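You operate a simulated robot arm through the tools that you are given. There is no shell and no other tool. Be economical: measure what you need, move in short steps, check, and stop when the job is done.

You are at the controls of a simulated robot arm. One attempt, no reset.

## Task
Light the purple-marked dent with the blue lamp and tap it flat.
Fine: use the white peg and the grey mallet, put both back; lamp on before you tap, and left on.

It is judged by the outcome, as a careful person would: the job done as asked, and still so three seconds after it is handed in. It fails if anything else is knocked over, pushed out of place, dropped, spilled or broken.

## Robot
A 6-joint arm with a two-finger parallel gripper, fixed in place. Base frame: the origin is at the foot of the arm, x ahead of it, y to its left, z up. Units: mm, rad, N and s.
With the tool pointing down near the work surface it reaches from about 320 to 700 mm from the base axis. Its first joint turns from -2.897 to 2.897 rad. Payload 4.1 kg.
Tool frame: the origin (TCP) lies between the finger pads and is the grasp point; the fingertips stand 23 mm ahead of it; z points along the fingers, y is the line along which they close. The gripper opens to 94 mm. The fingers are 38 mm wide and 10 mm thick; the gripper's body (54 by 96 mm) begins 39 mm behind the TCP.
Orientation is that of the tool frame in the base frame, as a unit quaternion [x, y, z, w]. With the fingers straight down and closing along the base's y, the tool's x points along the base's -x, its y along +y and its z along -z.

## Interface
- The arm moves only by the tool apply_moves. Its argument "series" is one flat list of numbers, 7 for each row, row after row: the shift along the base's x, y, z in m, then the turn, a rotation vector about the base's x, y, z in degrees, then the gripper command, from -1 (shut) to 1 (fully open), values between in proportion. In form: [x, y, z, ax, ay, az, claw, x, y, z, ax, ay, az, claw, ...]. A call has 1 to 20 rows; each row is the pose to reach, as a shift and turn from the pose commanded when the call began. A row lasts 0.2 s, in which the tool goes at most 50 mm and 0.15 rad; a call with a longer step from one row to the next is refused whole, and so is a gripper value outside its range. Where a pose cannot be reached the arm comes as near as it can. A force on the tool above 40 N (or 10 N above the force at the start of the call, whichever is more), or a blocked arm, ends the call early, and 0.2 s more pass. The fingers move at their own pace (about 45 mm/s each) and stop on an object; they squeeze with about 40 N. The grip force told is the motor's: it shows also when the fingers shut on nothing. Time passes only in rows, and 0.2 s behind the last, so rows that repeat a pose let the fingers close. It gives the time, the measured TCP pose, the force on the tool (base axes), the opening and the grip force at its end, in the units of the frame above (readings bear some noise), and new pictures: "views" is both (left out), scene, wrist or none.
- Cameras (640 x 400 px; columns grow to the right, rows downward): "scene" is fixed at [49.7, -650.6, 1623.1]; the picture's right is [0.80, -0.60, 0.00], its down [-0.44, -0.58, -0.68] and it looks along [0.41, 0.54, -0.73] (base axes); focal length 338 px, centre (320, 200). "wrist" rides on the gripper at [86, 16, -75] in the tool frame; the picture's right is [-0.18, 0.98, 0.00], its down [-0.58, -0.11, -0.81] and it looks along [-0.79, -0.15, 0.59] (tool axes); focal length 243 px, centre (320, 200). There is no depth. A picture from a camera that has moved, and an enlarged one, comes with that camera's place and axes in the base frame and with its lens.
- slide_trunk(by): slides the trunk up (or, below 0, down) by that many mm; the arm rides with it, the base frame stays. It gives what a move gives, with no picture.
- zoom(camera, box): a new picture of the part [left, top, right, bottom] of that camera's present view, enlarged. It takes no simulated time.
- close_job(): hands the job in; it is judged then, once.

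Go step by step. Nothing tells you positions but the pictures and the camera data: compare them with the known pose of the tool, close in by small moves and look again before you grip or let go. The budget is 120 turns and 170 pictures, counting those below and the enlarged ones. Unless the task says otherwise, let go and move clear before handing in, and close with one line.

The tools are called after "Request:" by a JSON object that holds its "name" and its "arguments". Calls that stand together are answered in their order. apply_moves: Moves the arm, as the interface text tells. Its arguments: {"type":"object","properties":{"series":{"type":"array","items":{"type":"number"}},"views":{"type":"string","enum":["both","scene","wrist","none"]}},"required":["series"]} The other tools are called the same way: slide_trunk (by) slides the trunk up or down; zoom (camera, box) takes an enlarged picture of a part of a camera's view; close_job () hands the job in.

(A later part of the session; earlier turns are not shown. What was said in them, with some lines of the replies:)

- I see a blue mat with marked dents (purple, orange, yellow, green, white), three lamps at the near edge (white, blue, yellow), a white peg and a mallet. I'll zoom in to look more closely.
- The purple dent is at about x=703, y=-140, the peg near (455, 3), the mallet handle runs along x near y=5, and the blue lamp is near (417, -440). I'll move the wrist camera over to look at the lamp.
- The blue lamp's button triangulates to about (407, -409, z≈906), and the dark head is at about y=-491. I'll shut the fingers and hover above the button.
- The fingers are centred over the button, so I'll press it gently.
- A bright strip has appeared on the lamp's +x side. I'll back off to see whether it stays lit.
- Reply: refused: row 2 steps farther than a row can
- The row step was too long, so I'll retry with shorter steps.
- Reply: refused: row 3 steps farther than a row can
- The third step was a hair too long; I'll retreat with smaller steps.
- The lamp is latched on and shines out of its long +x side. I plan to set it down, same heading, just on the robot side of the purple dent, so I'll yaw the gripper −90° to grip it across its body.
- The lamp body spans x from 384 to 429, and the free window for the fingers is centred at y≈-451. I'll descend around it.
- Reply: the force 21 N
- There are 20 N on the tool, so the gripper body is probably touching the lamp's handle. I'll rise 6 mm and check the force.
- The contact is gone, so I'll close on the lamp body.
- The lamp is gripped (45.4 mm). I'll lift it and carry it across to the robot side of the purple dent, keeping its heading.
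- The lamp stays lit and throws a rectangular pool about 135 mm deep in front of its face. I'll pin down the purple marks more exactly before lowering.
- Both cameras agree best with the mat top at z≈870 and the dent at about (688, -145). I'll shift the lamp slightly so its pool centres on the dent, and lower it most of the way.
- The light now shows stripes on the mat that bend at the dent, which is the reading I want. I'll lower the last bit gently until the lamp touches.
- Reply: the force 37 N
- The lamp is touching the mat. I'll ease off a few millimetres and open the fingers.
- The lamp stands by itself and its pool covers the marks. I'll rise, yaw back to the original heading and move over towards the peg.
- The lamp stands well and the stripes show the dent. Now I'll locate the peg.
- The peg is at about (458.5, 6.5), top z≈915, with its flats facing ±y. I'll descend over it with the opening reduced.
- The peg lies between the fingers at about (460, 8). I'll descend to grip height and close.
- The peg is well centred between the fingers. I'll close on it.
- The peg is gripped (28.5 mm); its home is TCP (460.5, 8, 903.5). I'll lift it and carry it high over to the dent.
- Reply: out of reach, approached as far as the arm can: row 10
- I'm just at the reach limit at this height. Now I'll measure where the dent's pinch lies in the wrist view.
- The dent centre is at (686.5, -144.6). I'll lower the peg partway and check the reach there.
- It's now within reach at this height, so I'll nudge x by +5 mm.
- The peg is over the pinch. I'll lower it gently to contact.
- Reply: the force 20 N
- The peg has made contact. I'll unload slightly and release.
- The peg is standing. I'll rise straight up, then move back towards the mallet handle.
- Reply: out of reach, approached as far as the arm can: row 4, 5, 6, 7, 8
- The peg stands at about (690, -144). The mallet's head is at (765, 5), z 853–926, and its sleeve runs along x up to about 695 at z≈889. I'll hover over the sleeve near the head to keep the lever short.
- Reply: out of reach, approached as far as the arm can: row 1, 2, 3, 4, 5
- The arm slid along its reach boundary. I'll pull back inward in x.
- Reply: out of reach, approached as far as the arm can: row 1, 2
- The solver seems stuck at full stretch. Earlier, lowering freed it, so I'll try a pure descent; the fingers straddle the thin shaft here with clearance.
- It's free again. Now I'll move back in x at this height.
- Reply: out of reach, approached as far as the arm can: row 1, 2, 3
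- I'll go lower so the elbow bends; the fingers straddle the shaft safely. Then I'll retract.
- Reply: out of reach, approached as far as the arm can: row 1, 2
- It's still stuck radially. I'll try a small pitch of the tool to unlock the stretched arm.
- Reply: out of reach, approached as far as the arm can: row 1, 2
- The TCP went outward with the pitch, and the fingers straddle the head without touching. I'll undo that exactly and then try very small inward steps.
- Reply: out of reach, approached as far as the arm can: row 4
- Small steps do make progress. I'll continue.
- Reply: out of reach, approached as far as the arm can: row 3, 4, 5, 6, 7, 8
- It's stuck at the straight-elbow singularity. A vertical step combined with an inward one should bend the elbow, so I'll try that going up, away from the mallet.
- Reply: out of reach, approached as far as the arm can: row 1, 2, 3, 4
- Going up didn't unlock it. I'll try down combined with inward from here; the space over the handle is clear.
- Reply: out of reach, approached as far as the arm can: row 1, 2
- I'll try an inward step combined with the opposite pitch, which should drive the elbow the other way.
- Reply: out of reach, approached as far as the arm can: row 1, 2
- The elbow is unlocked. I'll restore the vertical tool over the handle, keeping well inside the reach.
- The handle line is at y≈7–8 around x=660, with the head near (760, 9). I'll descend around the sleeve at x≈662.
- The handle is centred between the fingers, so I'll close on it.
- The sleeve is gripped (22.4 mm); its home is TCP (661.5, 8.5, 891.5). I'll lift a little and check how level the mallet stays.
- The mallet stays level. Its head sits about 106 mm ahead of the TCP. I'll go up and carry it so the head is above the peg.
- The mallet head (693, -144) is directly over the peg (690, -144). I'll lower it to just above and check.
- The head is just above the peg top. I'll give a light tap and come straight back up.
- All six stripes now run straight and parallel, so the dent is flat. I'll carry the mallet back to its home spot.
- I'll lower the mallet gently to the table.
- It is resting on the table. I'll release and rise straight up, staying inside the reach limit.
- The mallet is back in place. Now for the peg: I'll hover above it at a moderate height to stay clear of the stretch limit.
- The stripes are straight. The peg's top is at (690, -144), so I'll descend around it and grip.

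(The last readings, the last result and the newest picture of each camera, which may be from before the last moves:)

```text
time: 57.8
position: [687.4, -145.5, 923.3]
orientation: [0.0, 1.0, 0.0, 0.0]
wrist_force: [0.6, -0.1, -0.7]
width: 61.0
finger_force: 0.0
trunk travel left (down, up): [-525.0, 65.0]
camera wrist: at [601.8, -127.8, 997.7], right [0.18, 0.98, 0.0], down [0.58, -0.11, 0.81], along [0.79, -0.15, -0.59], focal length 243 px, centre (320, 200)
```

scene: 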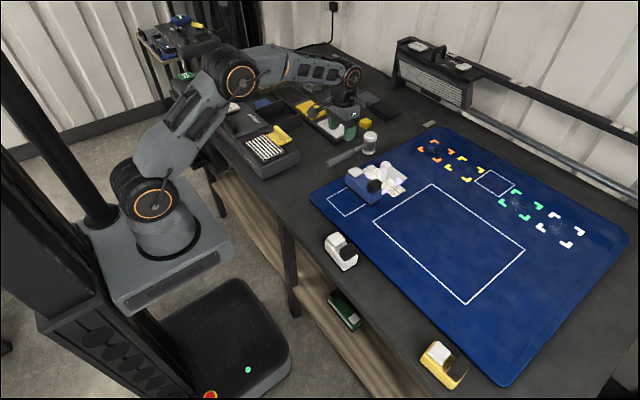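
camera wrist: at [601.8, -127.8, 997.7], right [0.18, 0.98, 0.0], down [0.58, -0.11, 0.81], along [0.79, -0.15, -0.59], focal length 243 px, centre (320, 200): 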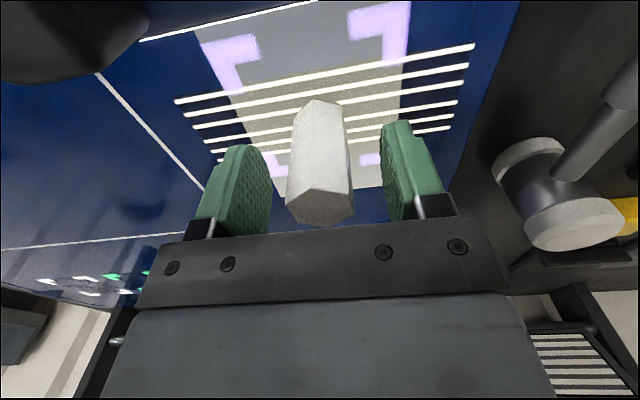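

The peg is centred. I'll close on it and lift it a little.

Request:
{"name": "apply_moves", "arguments": {"series": [0.0015, 0, 0, 0, 0, 0, -0.4, 0.0015, 0, 0, 0, 0, 0, -0.7, 0.0015, 0, 0, 0, 0, 0, -1, 0.0015, 0, 0, 0, 0, 0, -1, 0.0015, 0, 0, 0, 0, 0, -1], "views": "none"}}

Request:
{"name": "apply_moves", "arguments": {"series": [0, 0, 0.015, 0, 0, 0, -1, -0.002, 0.002, 0.04, 0, 0, 0, -1, -0.015, 0.03, 0.05, 0, 0, 0, -1, -0.03, 0.065, 0.05, 0, 0, 0, -1, -0.05, 0.1, 0.06, 0, 0, 0, -1, -0.07, 0.11, 0.09, 0, 0, 0, -1], "views": "both"}}

```text
time: 59.0
position: [690.7, -144.4, 921.6]
orientation: [0.001, 1.0, 0.0, 0.0]
wrist_force: [-0.4, 0.2, 0.6]
width: 28.5
finger_force: 40.0
trunk travel left (down, up): [-525.0, 65.0]
```

```text
time: 60.4
position: [621.4, -35.5, 1009.3]
orientation: [0.0, 1.0, 0.001, 0.0]
wrist_force: [-0.2, 0.9, -1.4]
width: 28.5
finger_force: 40.3
trunk travel left (down, up): [-525.0, 65.0]
camera wrist: at [535.3, -18.8, 1084.5], right [0.18, 0.98, 0.0], down [0.58, -0.11, 0.81], along [0.79, -0.15, -0.59], focal length 243 px, centre (320, 200)
```

scene: 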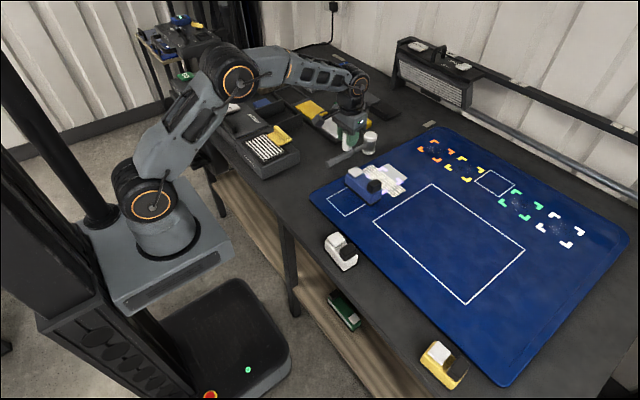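
wrist: 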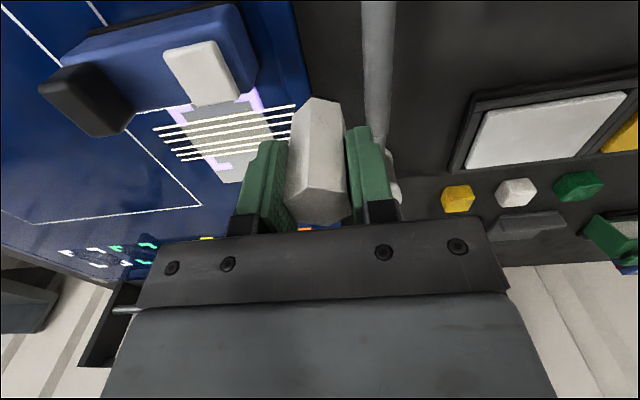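

The dent spot shows straight stripes with the peg off. I'll carry the peg back home.

Request:
{"name": "apply_moves", "arguments": {"series": [-0.04, 0.011, 0, 0, 0, 0, -1, -0.08, 0.022, 0, 0, 0, 0, -1, -0.12, 0.033, 0, 0, 0, 0, -1, -0.16, 0.0435, 0, 0, 0, 0, -1, -0.16, 0.0435, -0.04, 0, 0, 0, -1, -0.16, 0.0435, -0.075, 0, 0, 0, -1, -0.16, 0.0435, -0.09, 0, 0, 0, -1, -0.16, 0.0435, -0.092, 0, 0, 0, -1], "views": "none"}}

Request:
{"name": "zoom", "arguments": {"camera": "scene", "box": [265, 155, 329, 205]}}

```text
time: 62.2
position: [459.5, 8.6, 919.3]
orientation: [-0.002, 1.0, 0.0, -0.001]
wrist_force: [-0.5, -0.8, -0.5]
width: 28.7
finger_force: 40.0
trunk travel left (down, up): [-525.0, 65.0]
```

```text
8.00 times, centred on (297, 180) of scene
camera zoom: at [49.7, -650.6, 1623.1], right [0.8, -0.6, 0.0], down [-0.44, -0.58, -0.68], along [0.41, 0.54, -0.73], focal length 2703 px, centre (504, 360)
```

zoom: 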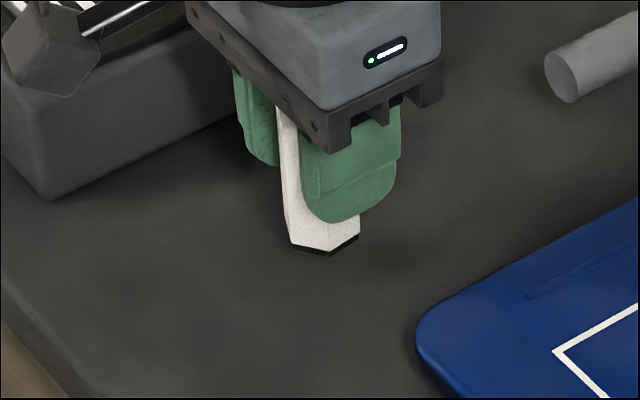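

Now I'll lower it the last 16 mm gently.

Request:
{"name": "apply_moves", "arguments": {"series": [0.001, 0, -0.006, 0, 0, 0, -1, 0.001, 0, -0.011, 0, 0, 0, -1, 0.001, 0, -0.014, 0, 0, 0, -1, 0.001, 0, -0.017, 0, 0, 0, -1], "views": "none"}}

```text
time: 63.2
position: [461.6, 7.9, 900.8]
orientation: [-0.001, 1.0, 0.0, 0.0]
wrist_force: [-0.4, -0.3, -0.6]
width: 28.4
finger_force: 40.3
trunk travel left (down, up): [-525.0, 65.0]
```

Request:
{"name": "apply_moves", "arguments": {"series": [0, 0, -0.001, 0, 0, 0, -1, 0, 0, -0.002, 0, 0, 0, -1, 0, 0, -0.003, 0, 0, 0, -1], "views": "none"}}

```text
time: 64.0
position: [461.7, 8.9, 900.6]
orientation: [0.0, 1.0, 0.0, 0.002]
wrist_force: [2.4, -1.3, 9.4]
width: 28.6
finger_force: 40.1
trunk travel left (down, up): [-525.0, 65.0]
```

The peg is touching the table. I'll unload slightly, release, and rise.

Request:
{"name": "apply_moves", "arguments": {"series": [0, 0, 0.0015, 0, 0, 0, -1, 0, 0, 0.0015, 0, 0, 0, -0.3, 0, 0, 0.0015, 0, 0, 0, 0.1, 0, 0, 0.0015, 0, 0, 0, 0.3, 0, 0, 0.0015, 0, 0, 0, 0.3, 0, 0, 0.03, 0, 0, 0, 0.3, 0, 0, 0.07, 0, 0, 0, 0.3, -0.02, 0, 0.11, 0, 0, 0, 0.3, -0.06, 0, 0.14, 0, 0, 0, 0.3], "views": "both"}}

Request:
{"name": "zoom", "arguments": {"camera": "scene", "box": [280, 100, 480, 225]}}

Request:
{"name": "zoom", "arguments": {"camera": "scene", "box": [335, 150, 431, 210]}}

```text
time: 66.0
position: [396.1, 10.3, 1039.8]
orientation: [0.0, 1.0, 0.0, 0.0]
wrist_force: [0.1, -1.4, 0.1]
width: 61.5
finger_force: 0.1
trunk travel left (down, up): [-525.0, 65.0]
camera wrist: at [311.8, 25.7, 1115.4], right [0.18, 0.98, 0.0], down [0.58, -0.11, 0.81], along [0.79, -0.15, -0.59], focal length 243 px, centre (320, 200)
```

scene: 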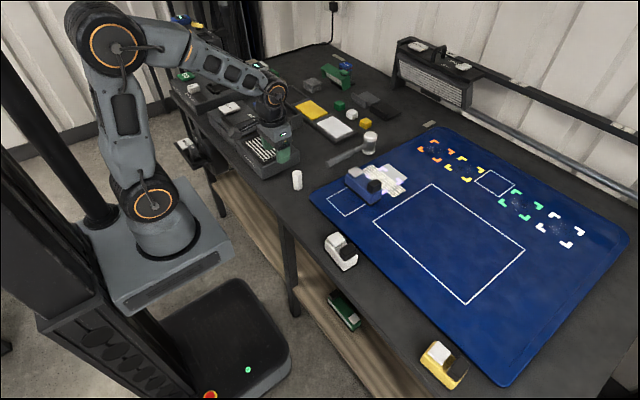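
wrist: 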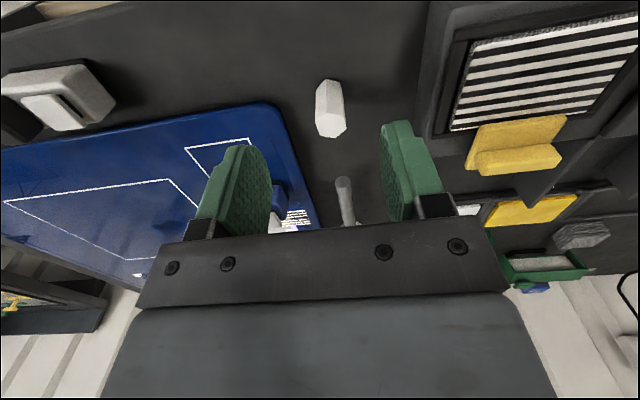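

```text
3.20 times, centred on (380, 162) of scene
camera zoom: at [49.7, -650.6, 1623.1], right [0.8, -0.6, 0.0], down [-0.44, -0.58, -0.68], along [0.41, 0.54, -0.73], focal length 1081 px, centre (128, 320)
```

zoom: 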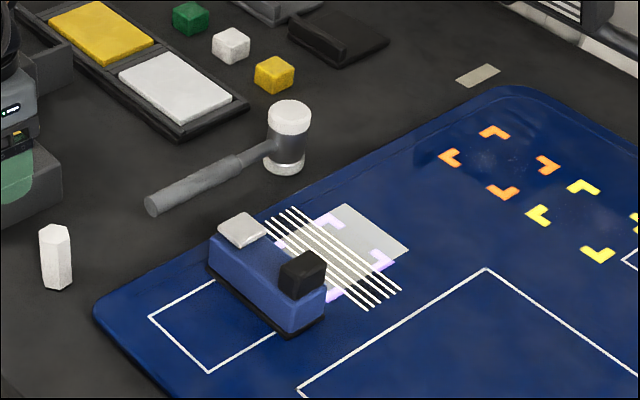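

```text
6.67 times, centred on (383, 180) of scene
camera zoom: at [49.7, -650.6, 1623.1], right [0.8, -0.6, 0.0], down [-0.44, -0.58, -0.68], along [0.41, 0.54, -0.73], focal length 2252 px, centre (-100, 333)
```

zoom: 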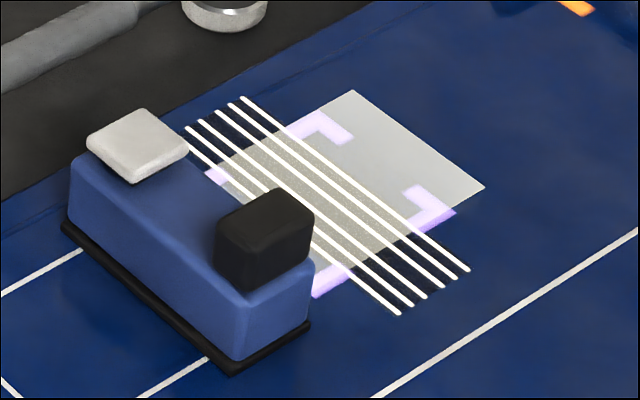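

The dent's stripes are straight, the lamp is lit and in place, and the peg and mallet are back home with the arm clear. I'll hand the job in.

Request:
{"name": "close_job", "arguments": {}}

```text
The job is handed in.
```

The purple-marked dent is tapped flat: the blue lamp's stripes now run straight across it. The lamp is still on beside the dent, and the white peg and grey mallet are back within a few millimetres of where they stood.
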